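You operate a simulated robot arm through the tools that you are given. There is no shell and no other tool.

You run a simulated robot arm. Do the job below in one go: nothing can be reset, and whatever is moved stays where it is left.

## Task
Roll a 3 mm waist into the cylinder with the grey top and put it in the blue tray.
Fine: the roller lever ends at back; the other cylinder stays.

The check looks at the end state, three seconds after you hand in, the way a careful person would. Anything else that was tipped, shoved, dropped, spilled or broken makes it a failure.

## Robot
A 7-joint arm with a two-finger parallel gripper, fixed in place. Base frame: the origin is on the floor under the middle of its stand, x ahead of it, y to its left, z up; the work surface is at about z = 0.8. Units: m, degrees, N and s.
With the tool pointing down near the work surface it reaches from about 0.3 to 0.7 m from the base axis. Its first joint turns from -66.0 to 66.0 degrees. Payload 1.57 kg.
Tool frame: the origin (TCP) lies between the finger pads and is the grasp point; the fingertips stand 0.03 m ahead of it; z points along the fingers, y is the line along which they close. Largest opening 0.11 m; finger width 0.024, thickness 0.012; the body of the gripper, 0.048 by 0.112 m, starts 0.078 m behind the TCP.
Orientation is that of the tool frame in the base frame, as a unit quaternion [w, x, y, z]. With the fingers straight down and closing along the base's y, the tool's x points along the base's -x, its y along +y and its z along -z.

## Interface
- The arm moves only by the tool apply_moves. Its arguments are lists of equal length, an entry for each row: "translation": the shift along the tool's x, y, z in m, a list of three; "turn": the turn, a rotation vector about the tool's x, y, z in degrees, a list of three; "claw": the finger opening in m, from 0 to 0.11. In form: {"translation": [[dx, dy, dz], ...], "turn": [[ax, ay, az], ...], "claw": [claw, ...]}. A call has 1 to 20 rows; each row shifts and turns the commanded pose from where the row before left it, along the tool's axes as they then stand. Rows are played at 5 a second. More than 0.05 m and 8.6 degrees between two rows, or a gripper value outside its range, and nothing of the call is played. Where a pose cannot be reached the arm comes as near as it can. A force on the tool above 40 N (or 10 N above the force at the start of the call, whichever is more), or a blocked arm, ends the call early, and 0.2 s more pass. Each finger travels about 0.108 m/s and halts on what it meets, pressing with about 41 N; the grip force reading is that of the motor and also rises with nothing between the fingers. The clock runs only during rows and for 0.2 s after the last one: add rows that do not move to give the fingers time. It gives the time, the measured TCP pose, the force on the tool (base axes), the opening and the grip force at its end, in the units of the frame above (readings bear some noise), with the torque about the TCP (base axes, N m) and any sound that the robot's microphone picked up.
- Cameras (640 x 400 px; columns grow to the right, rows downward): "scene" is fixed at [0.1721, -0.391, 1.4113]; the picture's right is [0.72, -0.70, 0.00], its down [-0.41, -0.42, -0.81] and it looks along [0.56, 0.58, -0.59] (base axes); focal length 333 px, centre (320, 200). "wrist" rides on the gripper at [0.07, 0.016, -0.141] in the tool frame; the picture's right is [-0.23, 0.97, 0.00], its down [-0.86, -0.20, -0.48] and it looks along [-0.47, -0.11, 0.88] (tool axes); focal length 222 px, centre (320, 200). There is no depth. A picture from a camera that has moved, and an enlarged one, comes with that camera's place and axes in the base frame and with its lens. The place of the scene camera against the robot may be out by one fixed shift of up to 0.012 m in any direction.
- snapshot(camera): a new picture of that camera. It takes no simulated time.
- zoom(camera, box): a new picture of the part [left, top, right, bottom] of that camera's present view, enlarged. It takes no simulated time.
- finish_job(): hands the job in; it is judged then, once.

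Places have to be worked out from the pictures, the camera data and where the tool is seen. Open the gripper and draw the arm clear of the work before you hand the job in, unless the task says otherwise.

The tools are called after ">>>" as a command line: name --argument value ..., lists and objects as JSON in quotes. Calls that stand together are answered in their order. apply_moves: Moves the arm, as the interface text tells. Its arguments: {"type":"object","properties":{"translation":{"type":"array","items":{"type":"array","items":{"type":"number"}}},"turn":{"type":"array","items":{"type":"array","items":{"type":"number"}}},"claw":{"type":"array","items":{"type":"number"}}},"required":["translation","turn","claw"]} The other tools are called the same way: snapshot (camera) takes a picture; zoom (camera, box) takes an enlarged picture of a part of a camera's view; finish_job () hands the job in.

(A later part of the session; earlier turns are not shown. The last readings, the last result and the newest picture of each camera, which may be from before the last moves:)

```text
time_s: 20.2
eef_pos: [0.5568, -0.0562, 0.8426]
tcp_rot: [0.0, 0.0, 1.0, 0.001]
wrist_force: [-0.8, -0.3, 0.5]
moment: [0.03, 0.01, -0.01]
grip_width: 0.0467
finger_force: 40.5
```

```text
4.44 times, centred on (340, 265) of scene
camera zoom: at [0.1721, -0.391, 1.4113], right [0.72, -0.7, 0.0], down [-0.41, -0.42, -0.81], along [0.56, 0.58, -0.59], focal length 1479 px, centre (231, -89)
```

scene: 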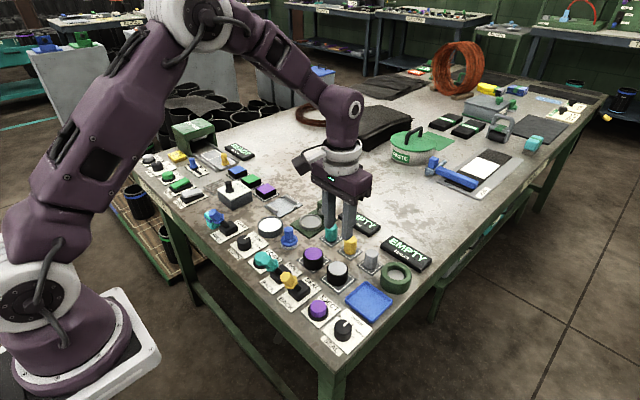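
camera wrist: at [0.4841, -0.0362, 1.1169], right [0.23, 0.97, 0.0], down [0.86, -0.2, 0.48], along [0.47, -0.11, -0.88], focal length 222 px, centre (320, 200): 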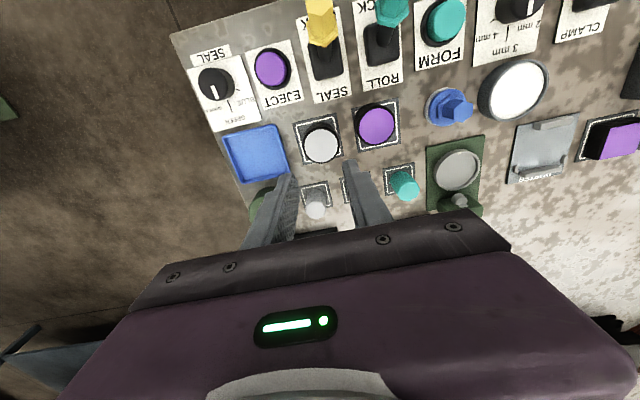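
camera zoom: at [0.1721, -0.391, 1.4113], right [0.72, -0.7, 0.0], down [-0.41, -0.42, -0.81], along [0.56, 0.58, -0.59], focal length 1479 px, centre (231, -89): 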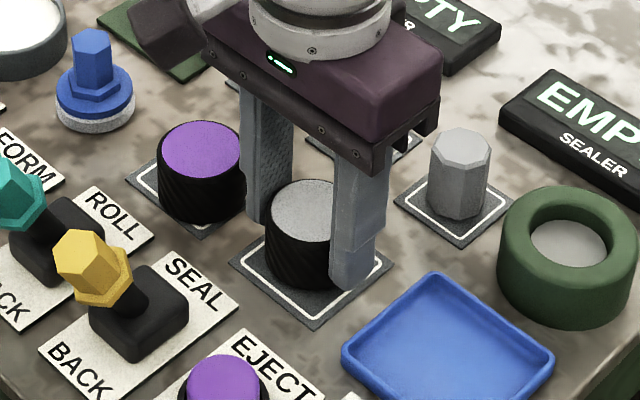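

It seems to be rising with the gripper. I continue slowly, 4 mm per row, and check.

>>> apply_moves --translation '[[0, 0, -0.004], [0, 0, -0.004], [0, 0, -0.004], [0, 0, -0.004], [0, 0, 0]]' --turn '[[0, 0, 0], [0, 0, 0], [0, 0, 0], [0, 0, 0], [0, 0, 0]]' --claw '[0.03, 0.03, 0.03, 0.03, 0.03]'

>>> zoom --camera "wrist" --box '[240, 110, 400, 240]'

>>> zoom --camera "scene" --box '[290, 220, 390, 310]'

```text
time_s: 21.4
eef_pos: [0.5557, -0.0564, 0.8584]
tcp_rot: [-0.001, 0.0, 1.0, 0.0]
wrist_force: [-0.5, 0.5, -0.8]
moment: [-0.01, 0.03, 0.02]
grip_width: 0.0466
finger_force: 40.8
```

```text
3.08 times, centred on (320, 175) of wrist
camera zoom: at [0.4863, -0.0379, 1.0004], right [0.23, 0.97, 0.0], down [0.86, -0.2, 0.48], along [0.47, -0.11, -0.88], focal length 684 px, centre (320, 277)
```

zoom: 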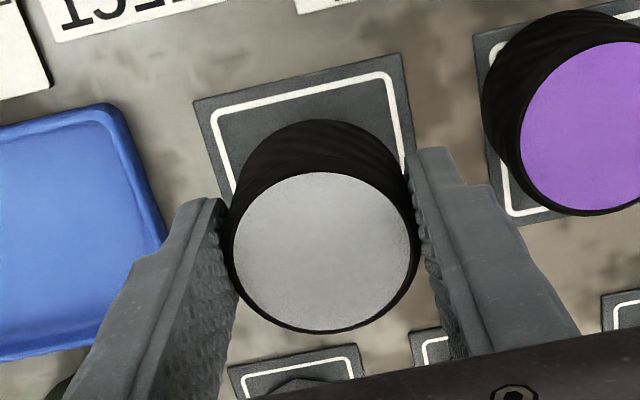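

```text
4.44 times, centred on (340, 265) of scene
camera zoom: at [0.1721, -0.391, 1.4113], right [0.72, -0.7, 0.0], down [-0.41, -0.42, -0.81], along [0.56, 0.58, -0.59], focal length 1479 px, centre (231, -89)
```

zoom: 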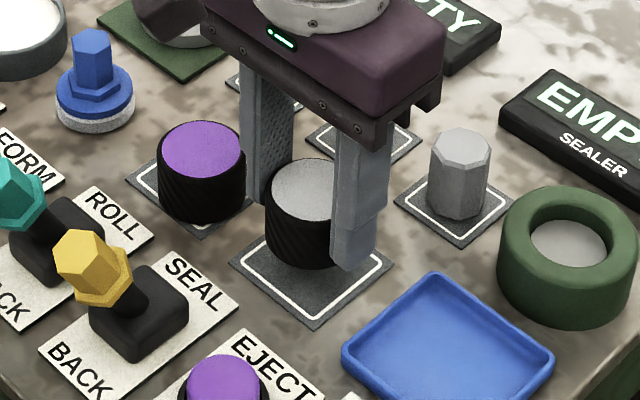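

It is lifted now, 16 mm above its pad. I raise it gently to TCP z≈0.93 for the transfer.

>>> apply_moves --translation '[[0, 0, -0.006], [0, 0, -0.008], [0, 0, -0.01], [0, 0, -0.012], [0, 0, -0.012], [0, 0, -0.012], [0, 0, -0.008], [0, 0, -0.004], [0, 0, 0]]' --turn '[[0, 0, 0], [0, 0, 0], [0, 0, 0], [0, 0, 0], [0, 0, 0], [0, 0, 0], [0, 0, 0], [0, 0, 0], [0, 0, 0]]' --claw '[0.03, 0.03, 0.03, 0.03, 0.03, 0.03, 0.03, 0.03, 0.03]'

>>> snapshot --camera "wrist"

>>> zoom --camera "wrist" --box '[400, 100, 540, 240]'

```text
time_s: 23.4
eef_pos: [0.5551, -0.0578, 0.9309]
tcp_rot: [-0.001, 0.0, 1.0, 0.0]
wrist_force: [0.9, 0.7, -0.5]
moment: [-0.01, -0.02, -0.02]
grip_width: 0.0467
finger_force: 41.2
```

```text
taken
camera wrist: at [0.4851, -0.0389, 1.071], right [0.23, 0.97, 0.0], down [0.86, -0.2, 0.48], along [0.47, -0.11, -0.88], focal length 222 px, centre (320, 200)
```

wrist: 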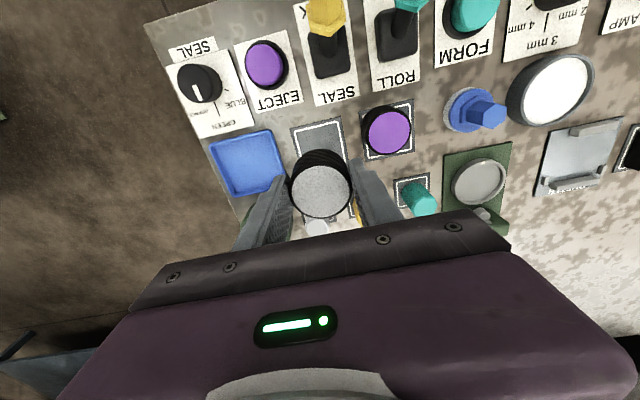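

```text
2.86 times, centred on (470, 170) of wrist
camera zoom: at [0.4851, -0.0389, 1.071], right [0.23, 0.97, 0.0], down [0.86, -0.2, 0.48], along [0.47, -0.11, -0.88], focal length 635 px, centre (-109, 286)
```

zoom: 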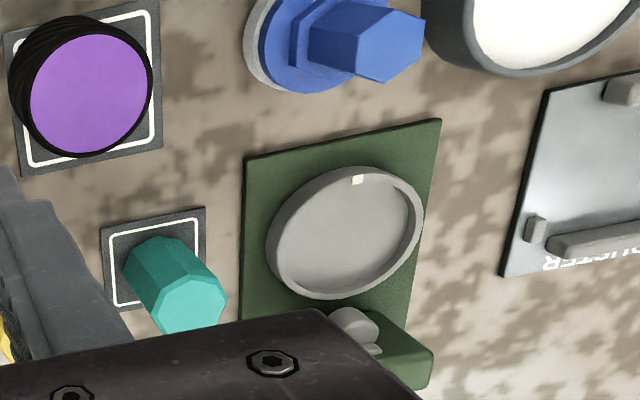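

The former's seat centre is at about (0.643, 0.130). I carry the cylinder there at this height in gentle steps.

>>> apply_moves --translation '[[-0.003, 0.006, 0], [-0.006, 0.012, 0], [-0.008, 0.016, 0], [-0.008, 0.018, 0], [-0.009, 0.018, 0], [-0.009, 0.018, 0], [-0.009, 0.018, 0], [-0.009, 0.018, 0], [-0.008, 0.018, 0], [-0.008, 0.016, 0], [-0.006, 0.014, 0], [-0.0035, 0.009, 0], [-0.001, 0.004, 0], [0, 0, 0]]' --turn '[[0, 0, 0], [0, 0, 0], [0, 0, 0], [0, 0, 0], [0, 0, 0], [0, 0, 0], [0, 0, 0], [0, 0, 0], [0, 0, 0], [0, 0, 0], [0, 0, 0], [0, 0, 0], [0, 0, 0], [0, 0, 0]]' --claw '[0.03, 0.03, 0.03, 0.03, 0.03, 0.03, 0.03, 0.03, 0.03, 0.03, 0.03, 0.03, 0.03, 0.03]'

>>> snapshot --camera "wrist"

>>> zoom --camera "wrist" --box '[240, 90, 400, 240]'

>>> zoom --camera "scene" --box '[270, 150, 390, 250]'

```text
time_s: 26.4
eef_pos: [0.6431, 0.1303, 0.9324]
tcp_rot: [0.0, -0.001, 1.0, 0.0]
wrist_force: [1.4, -0.6, -0.4]
moment: [-0.01, 0.0, 0.01]
grip_width: 0.0464
finger_force: 41.5
```

```text
taken
camera wrist: at [0.5731, 0.1478, 1.0726], right [0.23, 0.97, 0.0], down [0.86, -0.2, 0.48], along [0.47, -0.11, -0.88], focal length 222 px, centre (320, 200)
```

wrist: 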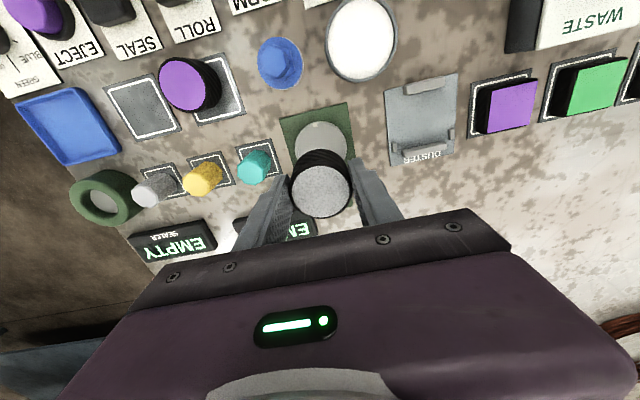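

```text
2.67 times, centred on (320, 165) of wrist
camera zoom: at [0.5731, 0.1478, 1.0726], right [0.23, 0.97, 0.0], down [0.86, -0.2, 0.48], along [0.47, -0.11, -0.88], focal length 592 px, centre (320, 293)
```

zoom: 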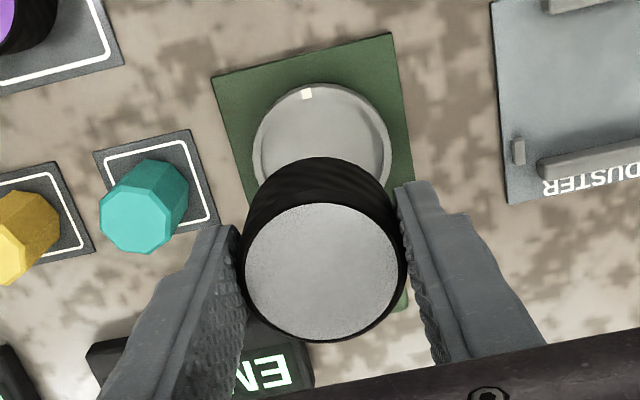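

```text
4.00 times, centred on (330, 200) of scene
camera zoom: at [0.1721, -0.391, 1.4113], right [0.72, -0.7, 0.0], down [-0.41, -0.42, -0.81], along [0.56, 0.58, -0.59], focal length 1331 px, centre (280, 200)
```

zoom: 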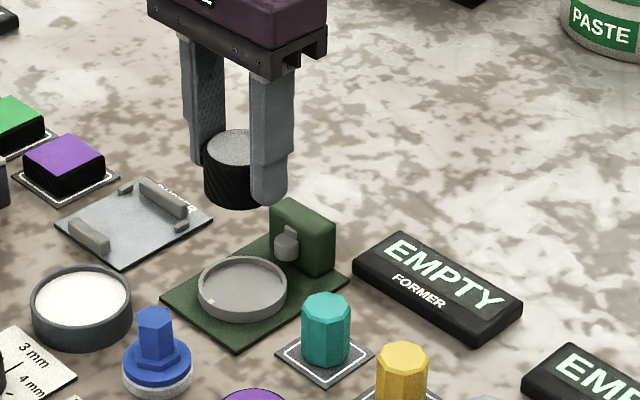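

The cylinder hangs almost exactly above the seat (within ~1 mm). I lower 45 mm and look again.

>>> apply_moves --translation '[[0, 0, 0.008], [0, 0, 0.012], [0, 0, 0.012], [0, 0, 0.009], [0, 0, 0.004], [0, 0, 0]]' --turn '[[0, 0, 0], [0, 0, 0], [0, 0, 0], [0, 0, 0], [0, 0, 0], [0, 0, 0]]' --claw '[0.03, 0.03, 0.03, 0.03, 0.03, 0.03]'

>>> zoom --camera "wrist" --box '[240, 90, 400, 240]'

>>> zoom --camera "scene" --box '[290, 170, 370, 240]'

```text
time_s: 27.8
eef_pos: [0.643, 0.1289, 0.8867]
tcp_rot: [0.001, 0.0, 1.0, 0.0]
wrist_force: [0.6, -0.5, -1.4]
moment: [-0.01, -0.01, 0.05]
grip_width: 0.0467
finger_force: 41.0
```

```text
2.67 times, centred on (320, 165) of wrist
camera zoom: at [0.5728, 0.1468, 1.0271], right [0.23, 0.97, 0.0], down [0.86, -0.2, 0.48], along [0.47, -0.11, -0.88], focal length 592 px, centre (320, 293)
```

zoom: 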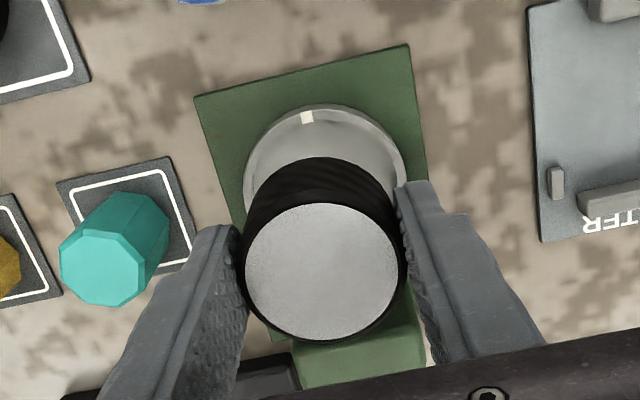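

```text
5.71 times, centred on (330, 205) of scene
camera zoom: at [0.1721, -0.391, 1.4113], right [0.72, -0.7, 0.0], down [-0.41, -0.42, -0.81], along [0.56, 0.58, -0.59], focal length 1901 px, centre (263, 171)
```

zoom: 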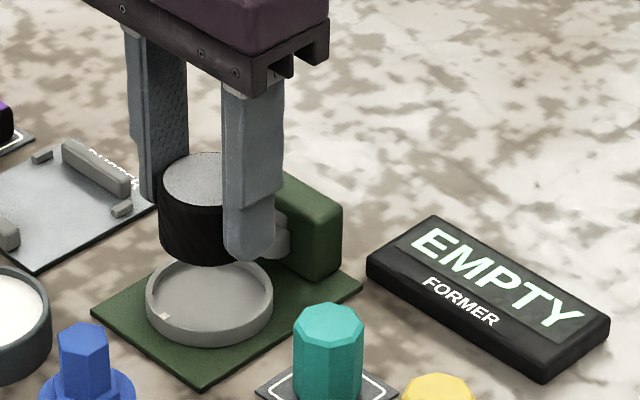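

Alignment over the seat looks good (about 1 mm). I lower slowly until the cylinder base is inside the rim and the fingertips are just above it.

>>> apply_moves --translation '[[0, 0, 0.01], [0, 0, 0.01], [0, 0, 0.008], [0, 0, 0.005], [0, 0, 0.003], [0, 0, 0.002], [0, 0, 0]]' --turn '[[0, 0, 0], [0, 0, 0], [0, 0, 0], [0, 0, 0], [0, 0, 0], [0, 0, 0], [0, 0, 0]]' --claw '[0.03, 0.03, 0.03, 0.03, 0.03, 0.03, 0.03]'

>>> zoom --camera "wrist" --box '[240, 90, 400, 240]'

>>> zoom --camera "scene" --box '[290, 180, 360, 240]'

```text
time_s: 29.4
eef_pos: [0.6423, 0.1293, 0.8484]
tcp_rot: [0.0, 0.0, 1.0, 0.0]
wrist_force: [0.5, 0.5, -0.4]
moment: [-0.03, -0.03, -0.01]
grip_width: 0.0467
finger_force: 40.9
```

```text
2.67 times, centred on (320, 165) of wrist
camera zoom: at [0.573, 0.1469, 0.9898], right [0.23, 0.97, 0.0], down [0.86, -0.2, 0.48], along [0.47, -0.11, -0.88], focal length 592 px, centre (320, 293)
```

zoom: 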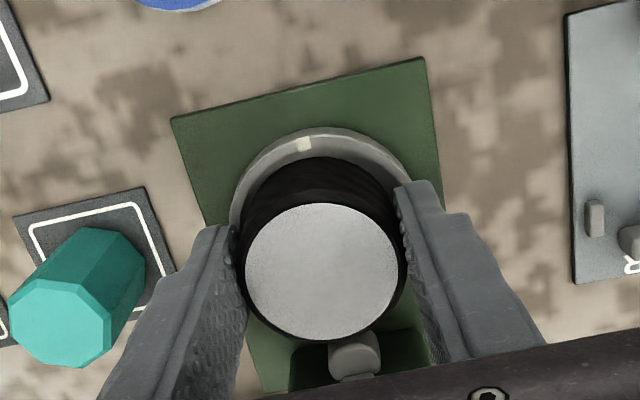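

```text
6.67 times, centred on (325, 210) of scene
camera zoom: at [0.1721, -0.391, 1.4113], right [0.72, -0.7, 0.0], down [-0.41, -0.42, -0.81], along [0.56, 0.58, -0.59], focal length 2218 px, centre (287, 133)
```

zoom: 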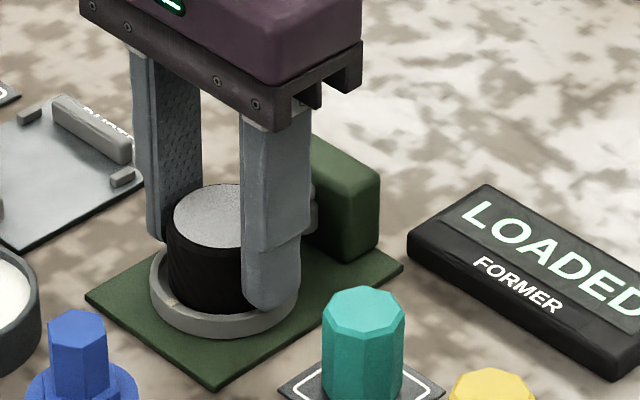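

The display now reads LOADED. I lower another few millimetres while watching the force.

>>> apply_moves --translation '[[0, 0, 0.0015], [0, 0, 0.0015], [0, 0, 0]]' --turn '[[0, 0, 0], [0, 0, 0], [0, 0, 0]]' --claw '[0.03, 0.03, 0.03]'

>>> zoom --camera "scene" --box '[295, 195, 345, 235]'

```text
time_s: 30.3
eef_pos: [0.6433, 0.1296, 0.848]
tcp_rot: [0.002, -0.001, 1.0, 0.0]
wrist_force: [-7.4, -1.2, 11.0]
moment: [-0.05, 0.35, -0.02]
grip_width: 0.0468
finger_force: 40.8
stopped in row 3: the force on the tool passed its limit at 42 N (the readings are from after the stop); the commanded pose is now the measured one
```

```text
10.00 times, centred on (320, 215) of scene
camera zoom: at [0.1717, -0.3911, 1.4113], right [0.72, -0.7, 0.0], down [-0.41, -0.42, -0.81], along [0.56, 0.58, -0.59], focal length 3327 px, centre (320, 50)
```

zoom: 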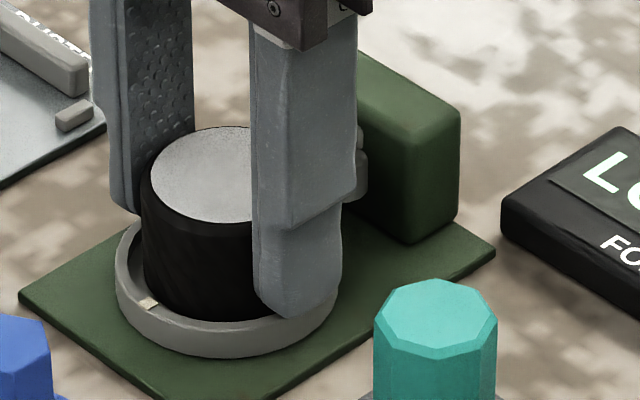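

Contact: the base is down on the seat (or the fingertips on the rim). I back off half a millimetre and open the fingers slowly.

>>> apply_moves --translation '[[0, 0, -0.0005], [0, 0, 0], [0, 0, 0], [0, 0, 0]]' --turn '[[0, 0, 0], [0, 0, 0], [0, 0, 0], [0, 0, 0]]' --claw '[0.03, 0.047, 0.053, 0.06]'

>>> zoom --camera "scene" --box '[295, 195, 345, 235]'

>>> zoom --camera "wrist" --box '[240, 90, 400, 240]'

```text
time_s: 31.3
eef_pos: [0.6446, 0.1292, 0.8485]
tcp_rot: [0.003, -0.001, 1.0, -0.001]
wrist_force: [-0.4, 0.0, -0.3]
moment: [0.01, 0.0, 0.03]
grip_width: 0.0598
finger_force: 0.0
```

```text
10.00 times, centred on (320, 215) of scene
camera zoom: at [0.1721, -0.391, 1.4113], right [0.72, -0.7, 0.0], down [-0.41, -0.42, -0.81], along [0.56, 0.58, -0.59], focal length 3327 px, centre (320, 50)
```

zoom: 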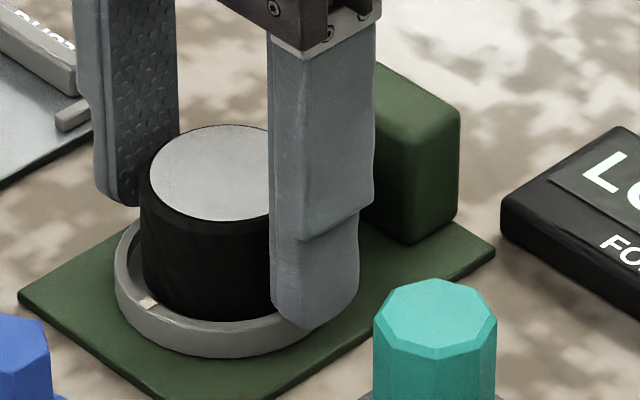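

```text
2.67 times, centred on (320, 165) of wrist
camera zoom: at [0.5732, 0.1474, 0.9888], right [0.23, 0.97, 0.0], down [0.85, -0.2, 0.48], along [0.47, -0.11, -0.88], focal length 592 px, centre (320, 293)
```

zoom: 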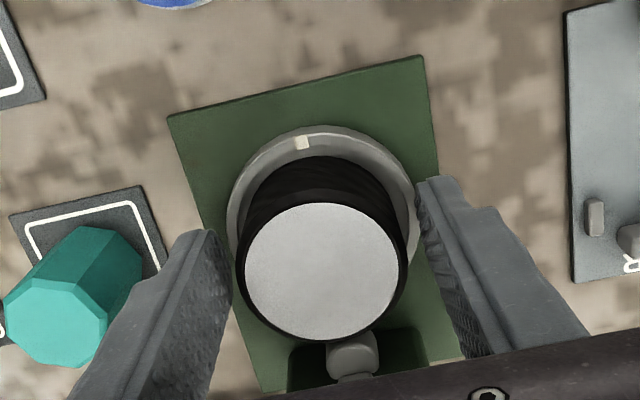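

The cylinder sits flat in the seat. I raise the gripper clear and check the former.

>>> apply_moves --translation '[[0, 0, -0.01], [0, 0, -0.03], [0, 0, -0.045], [0, 0, -0.045], [0, 0, 0]]' --turn '[[0, 0, 0], [0, 0, 0], [0, 0, 0], [0, 0, 0], [0, 0, 0]]' --claw '[0.062, 0.062, 0.062, 0.062, 0.062]'

>>> snapshot --camera "scene"

>>> zoom --camera "scene" --box '[290, 190, 390, 250]'

```text
time_s: 32.5
eef_pos: [0.6452, 0.13, 0.9796]
tcp_rot: [0.002, -0.001, 1.0, 0.0]
wrist_force: [-0.2, 0.0, 0.6]
moment: [0.0, 0.02, 0.02]
grip_width: 0.062
finger_force: 0.0
```

```text
taken
```

scene: 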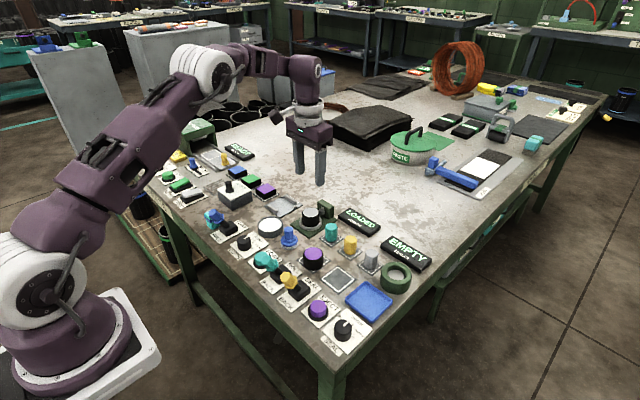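

```text
6.40 times, centred on (340, 220) of scene
camera zoom: at [0.1721, -0.391, 1.4113], right [0.72, -0.7, 0.0], down [-0.41, -0.42, -0.81], along [0.56, 0.58, -0.59], focal length 2130 px, centre (192, 72)
```

zoom: 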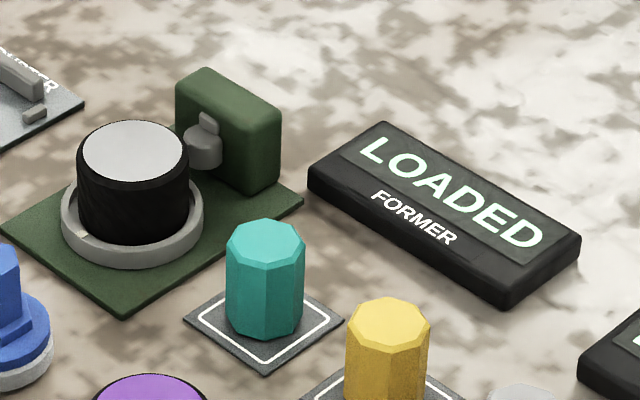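

The former shows LOADED, with the roller on the post beside the cylinder. Next to the DEPTH dial there is a FREE/CLAMP lever that likely holds the work; I move over to look at it closely before operating anything.

>>> apply_moves --translation '[[0.04, 0.025, -0.005], [0.04, 0.025, -0.005], [0.04, 0.025, 0], [0.04, 0.025, 0], [0.03, 0.02, 0], [0, 0, 0]]' --turn '[[0, 0, 0], [0, 0, 0], [0, 0, 0], [0, 0, 0], [0, 0, 0], [0, 0, 0]]' --claw '[0.08, 0.1, 0.11, 0.11, 0.11, 0.11]'

>>> snapshot --camera "wrist"

>>> zoom --camera "wrist" --box '[250, 80, 410, 210]'

>>> zoom --camera "scene" --box '[190, 190, 260, 250]'

```text
time_s: 33.9
eef_pos: [0.451, 0.2503, 0.9878]
tcp_rot: [0.002, 0.0, 1.0, 0.0]
wrist_force: [0.7, 0.0, 0.4]
moment: [-0.01, 0.04, -0.01]
grip_width: 0.1099
finger_force: 0.1
```

```text
taken
camera wrist: at [0.3802, 0.2687, 1.1274], right [0.23, 0.97, 0.0], down [0.85, -0.2, 0.48], along [0.47, -0.11, -0.88], focal length 222 px, centre (320, 200)
```

wrist: 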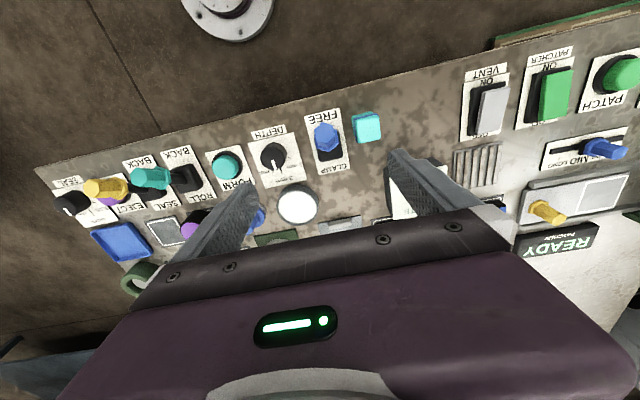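

```text
3.08 times, centred on (330, 145) of wrist
camera zoom: at [0.3802, 0.2687, 1.1274], right [0.23, 0.97, 0.0], down [0.85, -0.2, 0.48], along [0.47, -0.11, -0.88], focal length 684 px, centre (289, 369)
```

zoom: 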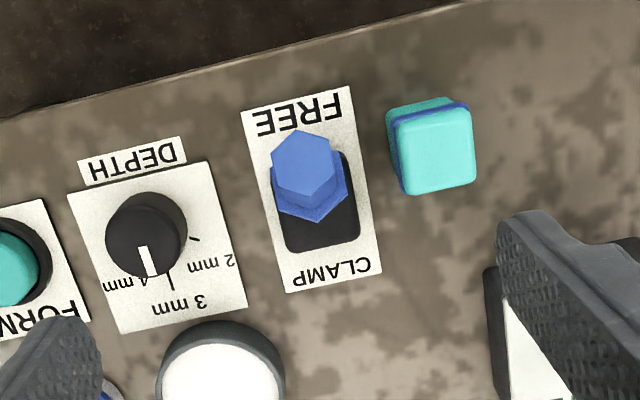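

```text
6.67 times, centred on (225, 220) of scene
camera zoom: at [0.1721, -0.391, 1.4113], right [0.72, -0.7, 0.0], down [-0.41, -0.42, -0.81], along [0.56, 0.58, -0.59], focal length 2218 px, centre (953, 67)
```

zoom: 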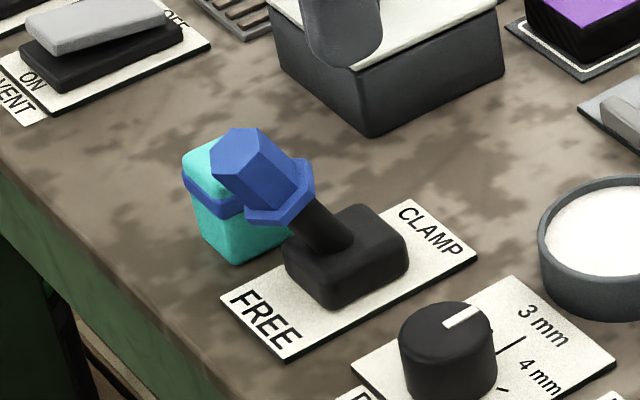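

The clamp lever pivots at about (0.468, 0.262) and its blue knob leans back to about (0.433, 0.261, 0.878). I close the fingers and go down behind the knob to push it forward to CLAMP.

>>> apply_moves --translation '[[0.025, 0.005, 0], [0.025, 0.005, 0], [0, 0, 0], [0, 0, 0], [0, 0, 0.035], [0, 0, 0.035], [0, 0, 0.03], [0, 0, 0]]' --turn '[[0, 0, 0], [0, 0, 0], [0, 0, 0], [0, 0, 0], [0, 0, 0], [0, 0, 0], [0, 0, 0], [0, 0, 0]]' --claw '[0.08, 0.05, 0.02, 0.0, 0.0, 0.0, 0.0, 0.0]'

>>> snapshot --camera "wrist"

>>> zoom --camera "scene" --box '[180, 180, 270, 250]'

```text
time_s: 35.7
eef_pos: [0.401, 0.259, 0.888]
tcp_rot: [0.002, -0.001, 1.0, 0.0]
wrist_force: [0.7, 0.2, 0.1]
moment: [0.01, -0.03, 0.0]
grip_width: 0.0
finger_force: 21.7
```

```text
taken
camera wrist: at [0.3302, 0.2771, 1.0272], right [0.23, 0.97, 0.0], down [0.85, -0.2, 0.48], along [0.47, -0.11, -0.88], focal length 222 px, centre (320, 200)
```

wrist: 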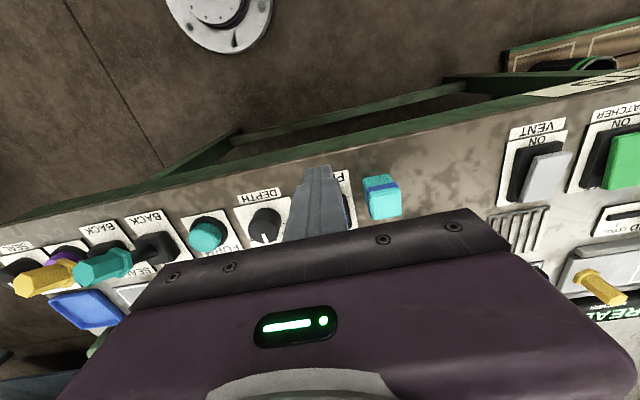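

```text
5.71 times, centred on (225, 215) of scene
camera zoom: at [0.1721, -0.391, 1.4113], right [0.72, -0.7, 0.0], down [-0.41, -0.42, -0.81], along [0.56, 0.58, -0.59], focal length 1901 px, centre (863, 114)
```

zoom: 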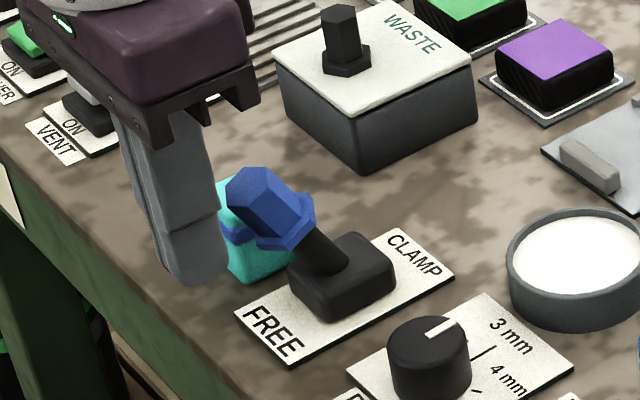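

The closed fingers are directly behind the knob with tips at z≈0.858. I push forward in 1 cm steps.

>>> apply_moves --translation '[[-0.01, 0, 0], [-0.01, 0, 0], [-0.01, 0, 0], [-0.01, 0, 0], [0, 0, 0]]' --turn '[[0, 0, 0], [0, 0, 0], [0, 0, 0], [0, 0, 0], [0, 0, 0]]' --claw '[0, 0, 0, 0, 0]'

>>> zoom --camera "scene" --box '[180, 180, 270, 250]'

```text
time_s: 36.9
eef_pos: [0.444, 0.2598, 0.8884]
tcp_rot: [0.001, -0.001, 1.0, 0.0]
wrist_force: [0.1, -0.9, 0.0]
moment: [-0.02, -0.01, -0.01]
grip_width: 0.0
finger_force: 20.9
```

```text
5.71 times, centred on (225, 215) of scene
camera zoom: at [0.1721, -0.391, 1.4113], right [0.72, -0.7, 0.0], down [-0.41, -0.42, -0.81], along [0.56, 0.58, -0.59], focal length 1901 px, centre (863, 114)
```

zoom: 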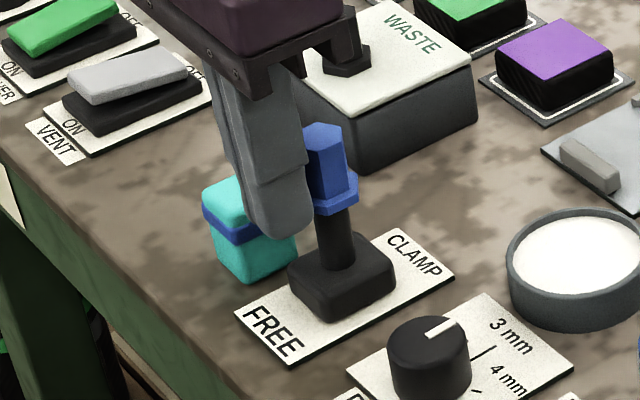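

The lever is now upright with little resistance. I push on another 35 mm.

>>> apply_moves --translation '[[-0.01, 0, 0], [-0.01, 0, 0], [-0.01, 0, 0], [-0.005, 0, 0], [0, 0, 0]]' --turn '[[0, 0, 0], [0, 0, 0], [0, 0, 0], [0, 0, 0], [0, 0, 0]]' --claw '[0, 0, 0, 0, 0]'

>>> zoom --camera "scene" --box '[180, 180, 270, 250]'

>>> zoom --camera "scene" --box '[290, 190, 390, 250]'

```text
time_s: 37.7
eef_pos: [0.4637, 0.2589, 0.8862]
tcp_rot: [-0.009, -0.001, 1.0, -0.002]
wrist_force: [-7.9, 0.2, -0.9]
moment: [0.07, 0.21, 0.03]
grip_width: 0.0
finger_force: 21.0
stopped in row 4: the force on the tool passed its limit at 50 N (the readings are from after the stop); the commanded pose is now the measured one
```

```text
5.71 times, centred on (225, 215) of scene
camera zoom: at [0.1719, -0.391, 1.4113], right [0.72, -0.7, 0.0], down [-0.41, -0.42, -0.81], along [0.56, 0.58, -0.59], focal length 1901 px, centre (863, 114)
```

zoom: 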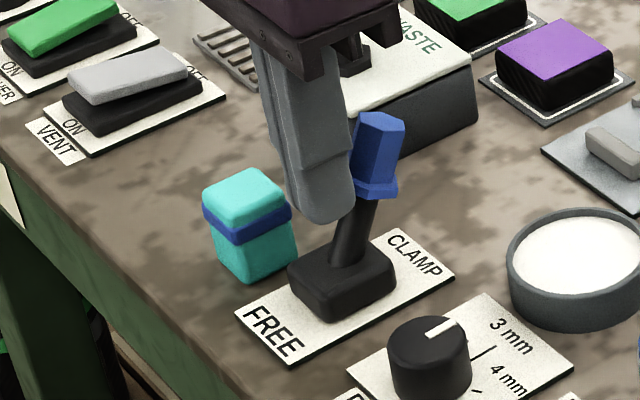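

```text
6.40 times, centred on (340, 220) of scene
camera zoom: at [0.1719, -0.391, 1.4113], right [0.72, -0.7, 0.0], down [-0.41, -0.42, -0.81], along [0.56, 0.58, -0.59], focal length 2130 px, centre (192, 72)
```

zoom: 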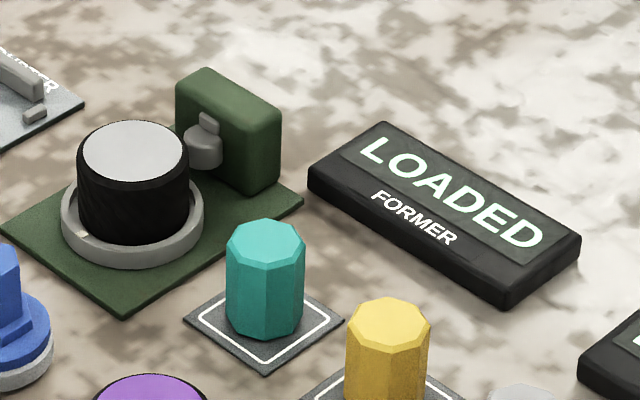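

The push ended at a 50 N stop; the lever leans toward CLAMP. I back off 2 cm and see where it rests.

>>> apply_moves --translation '[[0.01, 0, 0], [0.015, 0, 0], [0, 0, 0]]' --turn '[[0, 0, 0], [0, 0, 0], [0, 0, 0]]' --claw '[0, 0, 0]'

>>> zoom --camera "scene" --box '[180, 180, 270, 250]'

>>> snapshot --camera "scene"

>>> snapshot --camera "wrist"

```text
time_s: 38.5
eef_pos: [0.4389, 0.258, 0.8868]
tcp_rot: [-0.008, -0.001, 1.0, -0.002]
wrist_force: [0.2, -0.3, 0.1]
moment: [0.03, -0.04, -0.01]
grip_width: 0.0
finger_force: 21.3
```

```text
5.71 times, centred on (225, 215) of scene
camera zoom: at [0.1721, -0.391, 1.4113], right [0.72, -0.7, 0.0], down [-0.41, -0.42, -0.81], along [0.56, 0.58, -0.59], focal length 1901 px, centre (863, 114)
```

zoom: 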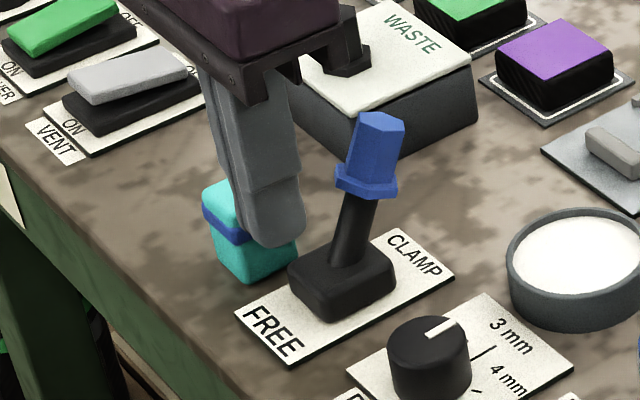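

```text
taken
```

scene: 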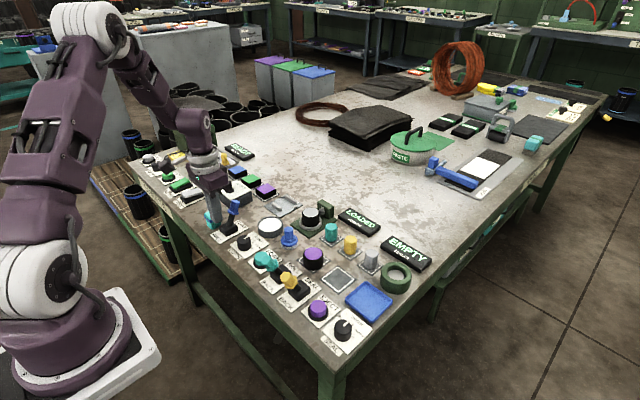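

```text
taken
camera wrist: at [0.3712, 0.2772, 1.0284], right [0.22, 0.97, -0.01], down [0.86, -0.19, 0.47], along [0.45, -0.11, -0.88], focal length 222 px, centre (320, 200)
```

wrist: 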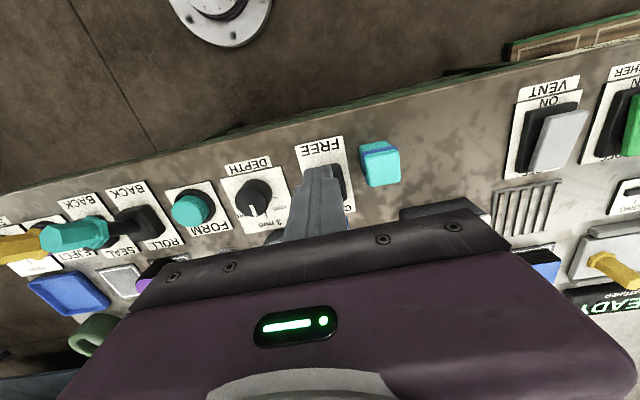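

The lever stays in CLAMP. Now the ROLL lever: pivot ≈(0.468, 0.040), knob ≈(0.433, 0.038, 0.882). I rise, level the tool, and go down behind that knob.

>>> apply_moves --translation '[[0.005, 0, -0.04], [0.005, 0, -0.04], [0.01, -0.02, -0.02], [0.01, -0.045, 0], [0.005, -0.045, 0], [0, -0.045, 0], [0, -0.045, 0], [0, -0.0195, 0], [0, 0, 0]]' --turn '[[0, -0.9, 0], [-0.2, 0, 0], [0, 0, 0], [0, 0, 0], [0, 0, 0], [0, 0, 0], [0, 0, 0], [0, 0, 0], [0, 0, 0]]' --claw '[0, 0, 0, 0, 0, 0, 0, 0, 0]'

>>> snapshot --camera "wrist"

>>> zoom --camera "scene" --box '[235, 190, 335, 310]'

```text
time_s: 40.5
eef_pos: [0.4075, 0.0398, 0.9907]
tcp_rot: [0.0, -0.001, 1.0, -0.001]
wrist_force: [0.3, -0.4, 0.2]
moment: [0.03, 0.0, -0.01]
grip_width: 0.0002
finger_force: 21.5
```

```text
taken
camera wrist: at [0.3377, 0.0576, 1.1309], right [0.22, 0.97, 0.0], down [0.86, -0.2, 0.48], along [0.47, -0.11, -0.88], focal length 222 px, centre (320, 200)
```

wrist: 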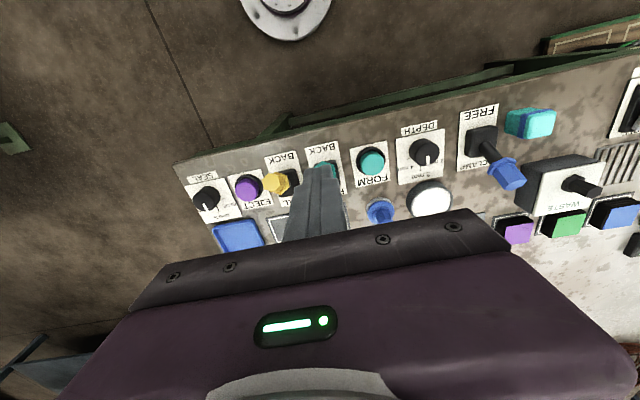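

```text
3.33 times, centred on (285, 250) of scene
camera zoom: at [0.1721, -0.391, 1.4113], right [0.72, -0.7, 0.0], down [-0.41, -0.42, -0.81], along [0.56, 0.58, -0.59], focal length 1109 px, centre (437, 33)
```

zoom: 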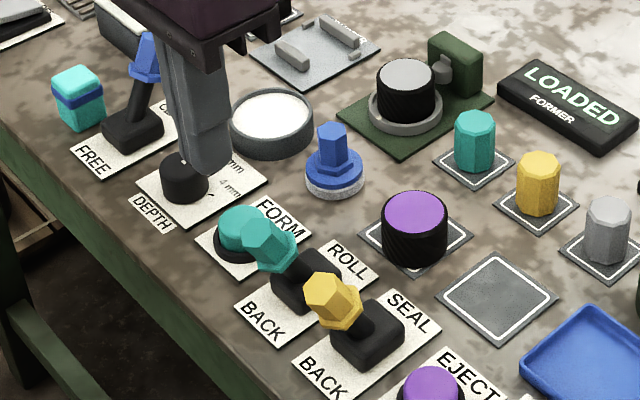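

I step back slightly in x and descend behind the teal ROLL knob.

>>> apply_moves --translation '[[0.0075, -0.001, 0], [0, 0, 0.035], [0, 0, 0.035], [0, 0, 0.033], [0, 0, 0]]' --turn '[[0, 0, 0], [0, 0, 0], [0, 0, 0], [0, 0, 0], [0, 0, 0]]' --claw '[0, 0, 0, 0, 0]'

>>> zoom --camera "scene" --box '[235, 220, 335, 310]'

>>> zoom --camera "wrist" --box '[220, 120, 420, 250]'

```text
time_s: 41.7
eef_pos: [0.3982, 0.0369, 0.8862]
tcp_rot: [0.0, -0.002, 1.0, -0.001]
wrist_force: [-0.2, 0.1, -0.2]
moment: [-0.01, 0.01, 0.02]
grip_width: 0.0002
finger_force: 21.4
```

```text
4.44 times, centred on (285, 265) of scene
camera zoom: at [0.1721, -0.391, 1.4113], right [0.72, -0.7, 0.0], down [-0.41, -0.42, -0.81], along [0.56, 0.58, -0.59], focal length 1479 px, centre (476, -89)
```

zoom: 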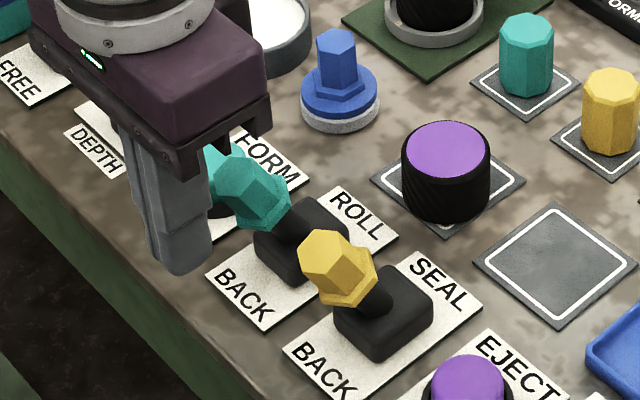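

```text
3.08 times, centred on (320, 185) of wrist
camera zoom: at [0.3279, 0.0561, 1.0263], right [0.22, 0.97, 0.0], down [0.86, -0.2, 0.48], along [0.47, -0.11, -0.88], focal length 684 px, centre (320, 246)
```

zoom: 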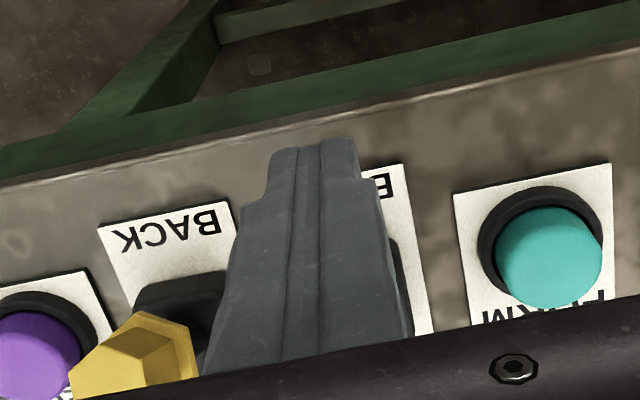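

The fingers sit squarely behind the ROLL knob. I push it forward as before, watching the force.

>>> apply_moves --translation '[[-0.01, 0, 0], [-0.01, 0, 0], [-0.01, 0, 0], [-0.01, 0, 0], [-0.01, 0, 0], [0, 0, 0]]' --turn '[[0, 0, 0], [0, 0, 0], [0, 0, 0], [0, 0, 0], [0, 0, 0], [0, 0, 0]]' --claw '[0, 0, 0, 0, 0, 0]'

>>> zoom --camera "scene" --box '[235, 190, 395, 310]'

```text
time_s: 42.6
eef_pos: [0.4305, 0.0388, 0.8873]
tcp_rot: [0.0, -0.001, 1.0, -0.001]
wrist_force: [-6.9, -0.6, 23.6]
moment: [-0.08, -0.35, -0.02]
grip_width: 0.0
finger_force: 21.4
stopped in row 4: the force on the tool passed its limit at 52 N (the readings are from after the stop); the commanded pose is now the measured one
```

```text
3.33 times, centred on (315, 250) of scene
camera zoom: at [0.1716, -0.391, 1.4113], right [0.72, -0.7, 0.0], down [-0.41, -0.42, -0.81], along [0.56, 0.58, -0.59], focal length 1109 px, centre (337, 33)
```

zoom: 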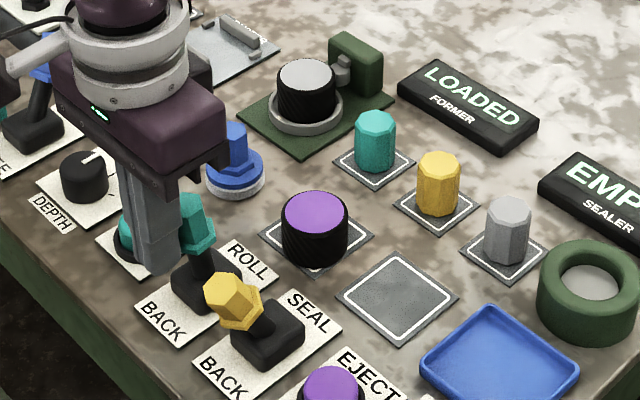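

It caught with an upward force: the fingertips press on the knob's collar. I back off slightly, raise 9 mm, and continue pushing on the upper knob.

>>> apply_moves --translation '[[0.004, 0, 0], [0, 0, -0.009], [0, 0, 0]]' --turn '[[0, 0, 0], [0, 0, 0], [0, 0, 0]]' --claw '[0, 0, 0]'

>>> zoom --camera "scene" --box '[250, 220, 320, 280]'

```text
time_s: 43.4
eef_pos: [0.4283, 0.0393, 0.8957]
tcp_rot: [0.001, -0.001, 1.0, -0.001]
wrist_force: [-0.7, 0.9, 0.8]
moment: [0.04, 0.01, -0.02]
grip_width: 0.0
finger_force: 20.9
```

```text
6.67 times, centred on (285, 250) of scene
camera zoom: at [0.1721, -0.391, 1.4113], right [0.72, -0.7, 0.0], down [-0.41, -0.42, -0.81], along [0.56, 0.58, -0.59], focal length 2218 px, centre (553, -133)
```

zoom: 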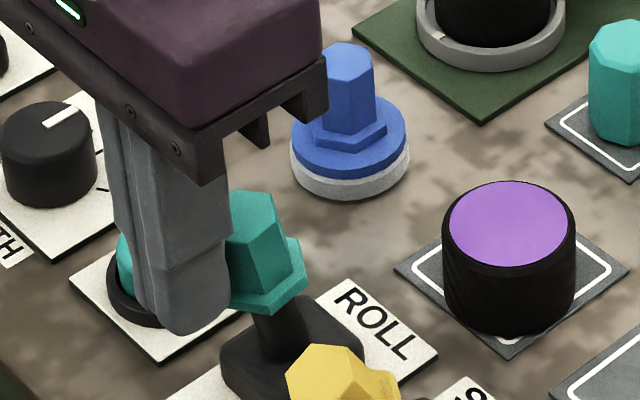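

Clear of the collar now. I continue the push.

>>> apply_moves --translation '[[-0.008, 0, 0], [-0.008, 0, 0], [-0.008, 0, 0], [-0.008, 0, 0], [0, 0, 0]]' --turn '[[0, 0, 0], [0, 0, 0], [0, 0, 0], [0, 0, 0], [0, 0, 0]]' --claw '[0, 0, 0, 0, 0]'

>>> zoom --camera "scene" --box '[235, 190, 395, 310]'

```text
time_s: 44.6
eef_pos: [0.4598, 0.0378, 0.8966]
tcp_rot: [0.0, -0.001, 1.0, -0.001]
wrist_force: [1.0, 0.0, 0.5]
moment: [0.0, -0.03, 0.01]
grip_width: 0.0
finger_force: 21.0
```

```text
3.33 times, centred on (315, 250) of scene
camera zoom: at [0.1721, -0.391, 1.4113], right [0.72, -0.7, 0.0], down [-0.41, -0.42, -0.81], along [0.56, 0.58, -0.59], focal length 1109 px, centre (337, 33)
```

zoom: 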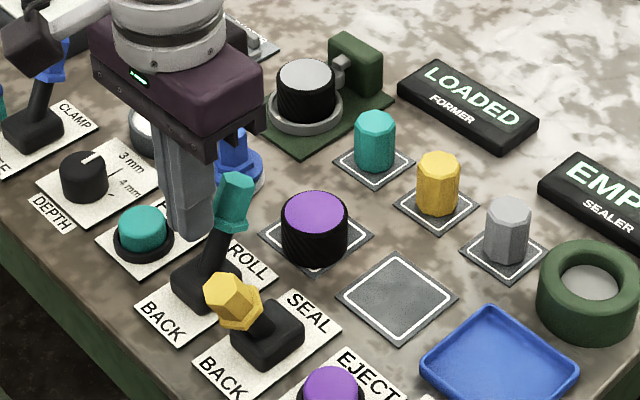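

The lever has gone over to ROLL. I zoom in on the lever, the former and its display.

>>> zoom --camera "scene" --box '[290, 190, 390, 250]'

>>> zoom --camera "scene" --box '[250, 220, 320, 280]'

```text
6.40 times, centred on (340, 220) of scene
camera zoom: at [0.1721, -0.391, 1.4113], right [0.72, -0.7, 0.0], down [-0.41, -0.42, -0.81], along [0.56, 0.58, -0.59], focal length 2130 px, centre (192, 72)
```

zoom: 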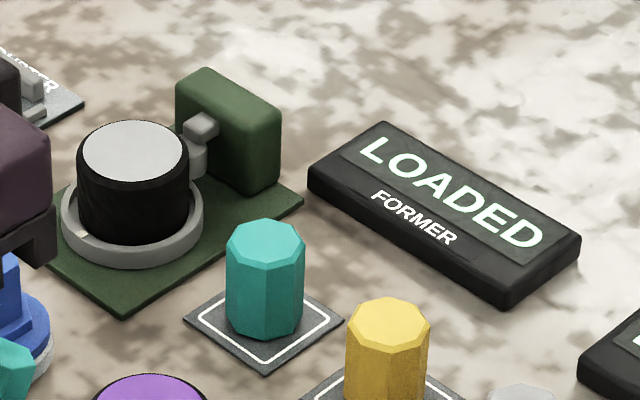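

```text
6.67 times, centred on (285, 250) of scene
camera zoom: at [0.1721, -0.391, 1.4113], right [0.72, -0.7, 0.0], down [-0.41, -0.42, -0.81], along [0.56, 0.58, -0.59], focal length 2218 px, centre (553, -133)
```

zoom: 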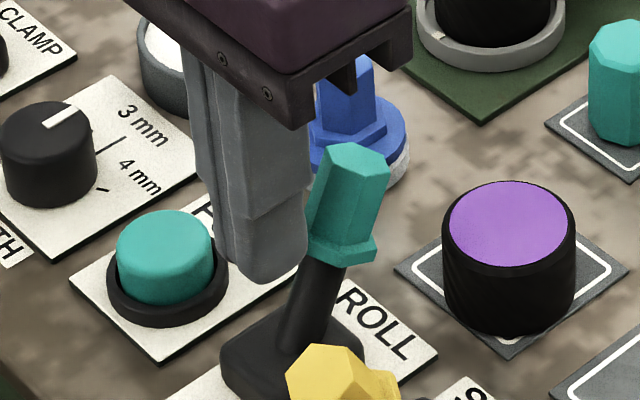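

The roller on the post has advanced toward the cylinder. I push the lever a few more millimetres to be sure it is at its end.

>>> apply_moves --translation '[[-0.004, 0, 0], [-0.004, 0, 0], [-0.003, 0, 0]]' --turn '[[0, 0, 0], [0, 0, 0], [0, 0, 0]]' --claw '[0, 0, 0]'

>>> zoom --camera "scene" --box '[250, 190, 390, 280]'

```text
time_s: 45.6
eef_pos: [0.4663, 0.0392, 0.8953]
tcp_rot: [-0.007, -0.002, 1.0, -0.002]
wrist_force: [-8.2, 1.1, 3.9]
moment: [0.08, 0.23, -0.03]
grip_width: 0.0001
finger_force: 21.5
stopped in row 3: the force on the tool passed its limit at 41 N (the readings are from after the stop); the commanded pose is now the measured one
```

```text
4.44 times, centred on (320, 235) of scene
camera zoom: at [0.1718, -0.391, 1.4113], right [0.72, -0.7, 0.0], down [-0.41, -0.42, -0.81], along [0.56, 0.58, -0.59], focal length 1479 px, centre (320, 44)
```

zoom: 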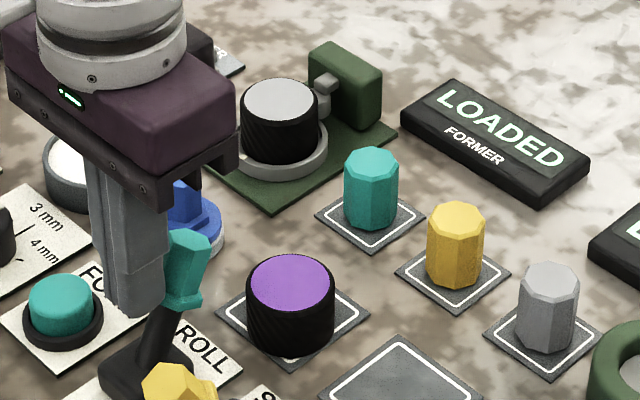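

The lever is at its stop. I back off, rise, and move above the FORM button at about (0.4615, 0.107, top 0.818).

>>> apply_moves --translation '[[0.015, 0, 0], [0, 0, -0.04], [0, 0.03, -0.015], [-0.01, 0.038, 0], [0, 0, 0.03], [0, 0, 0.03], [0, 0, 0]]' --turn '[[0, 0, 0], [0, -0.8, 0], [-0.2, 0, 0.2], [0, 0, 0], [0, 0, 0], [0, 0, 0], [0, 0, 0]]' --claw '[0, 0, 0, 0, 0, 0, 0]'

>>> zoom --camera "scene" --box '[230, 200, 320, 280]'

>>> zoom --camera "wrist" --box '[240, 120, 400, 230]'

```text
time_s: 47.2
eef_pos: [0.4601, 0.1061, 0.8915]
tcp_rot: [0.002, 0.001, 1.0, 0.001]
wrist_force: [1.3, -0.3, 0.9]
moment: [0.0, -0.01, -0.02]
grip_width: 0.0
finger_force: 21.4
```

```text
5.00 times, centred on (275, 240) of scene
camera zoom: at [0.1721, -0.391, 1.4113], right [0.72, -0.7, 0.0], down [-0.41, -0.42, -0.81], along [0.56, 0.58, -0.59], focal length 1664 px, centre (545, 0)
```

zoom: 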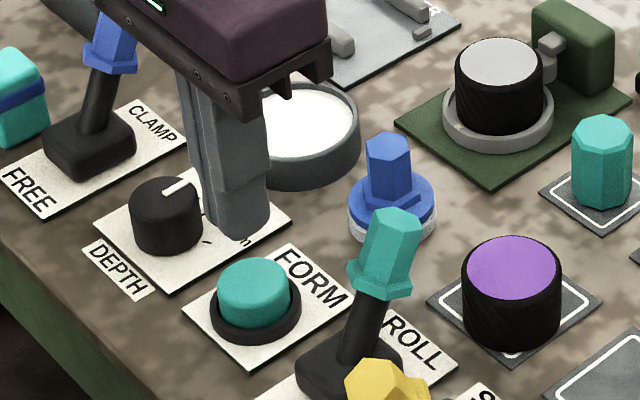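

```text
3.64 times, centred on (320, 175) of wrist
camera zoom: at [0.3902, 0.1245, 1.0327], right [0.23, 0.97, 0.0], down [0.85, -0.2, 0.48], along [0.47, -0.11, -0.88], focal length 808 px, centre (320, 291)
```

zoom: 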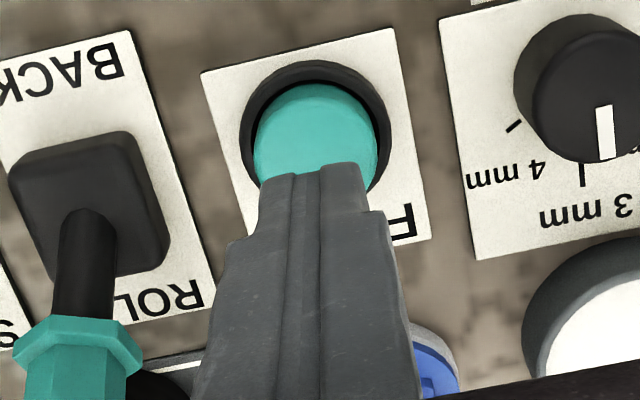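

The fingertips are centred over the FORM button, 4 cm above it. I go down and press with small steps.

>>> apply_moves --translation '[[0, 0, 0.02], [0, 0, 0.015], [0, 0, 0.005], [0, 0, 0.003], [0, 0, 0.003], [0, 0, 0.003]]' --turn '[[0, 0, 0], [0, 0, 0], [0, 0, 0], [0, 0, 0], [0, 0, 0], [0, 0, 0]]' --claw '[0, 0, 0, 0, 0, 0]'

>>> zoom --camera "scene" --box '[230, 190, 390, 280]'

```text
time_s: 48.4
eef_pos: [0.4634, 0.1065, 0.8488]
tcp_rot: [0.003, 0.0, 1.0, 0.002]
wrist_force: [-9.0, -1.6, 39.7]
moment: [-0.08, 0.62, -0.02]
grip_width: 0.0001
finger_force: 21.0
heard: click
stopped in row 6: the force on the tool passed its limit at 43 N (the readings are from after the stop); the commanded pose is now the measured one
```

```text
4.00 times, centred on (310, 235) of scene
camera zoom: at [0.1707, -0.3913, 1.4114], right [0.72, -0.7, 0.0], down [-0.41, -0.42, -0.81], along [0.56, 0.58, -0.59], focal length 1331 px, centre (360, 60)
```

zoom: 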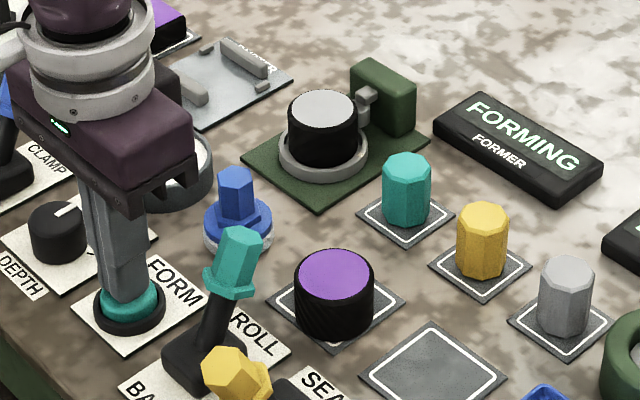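

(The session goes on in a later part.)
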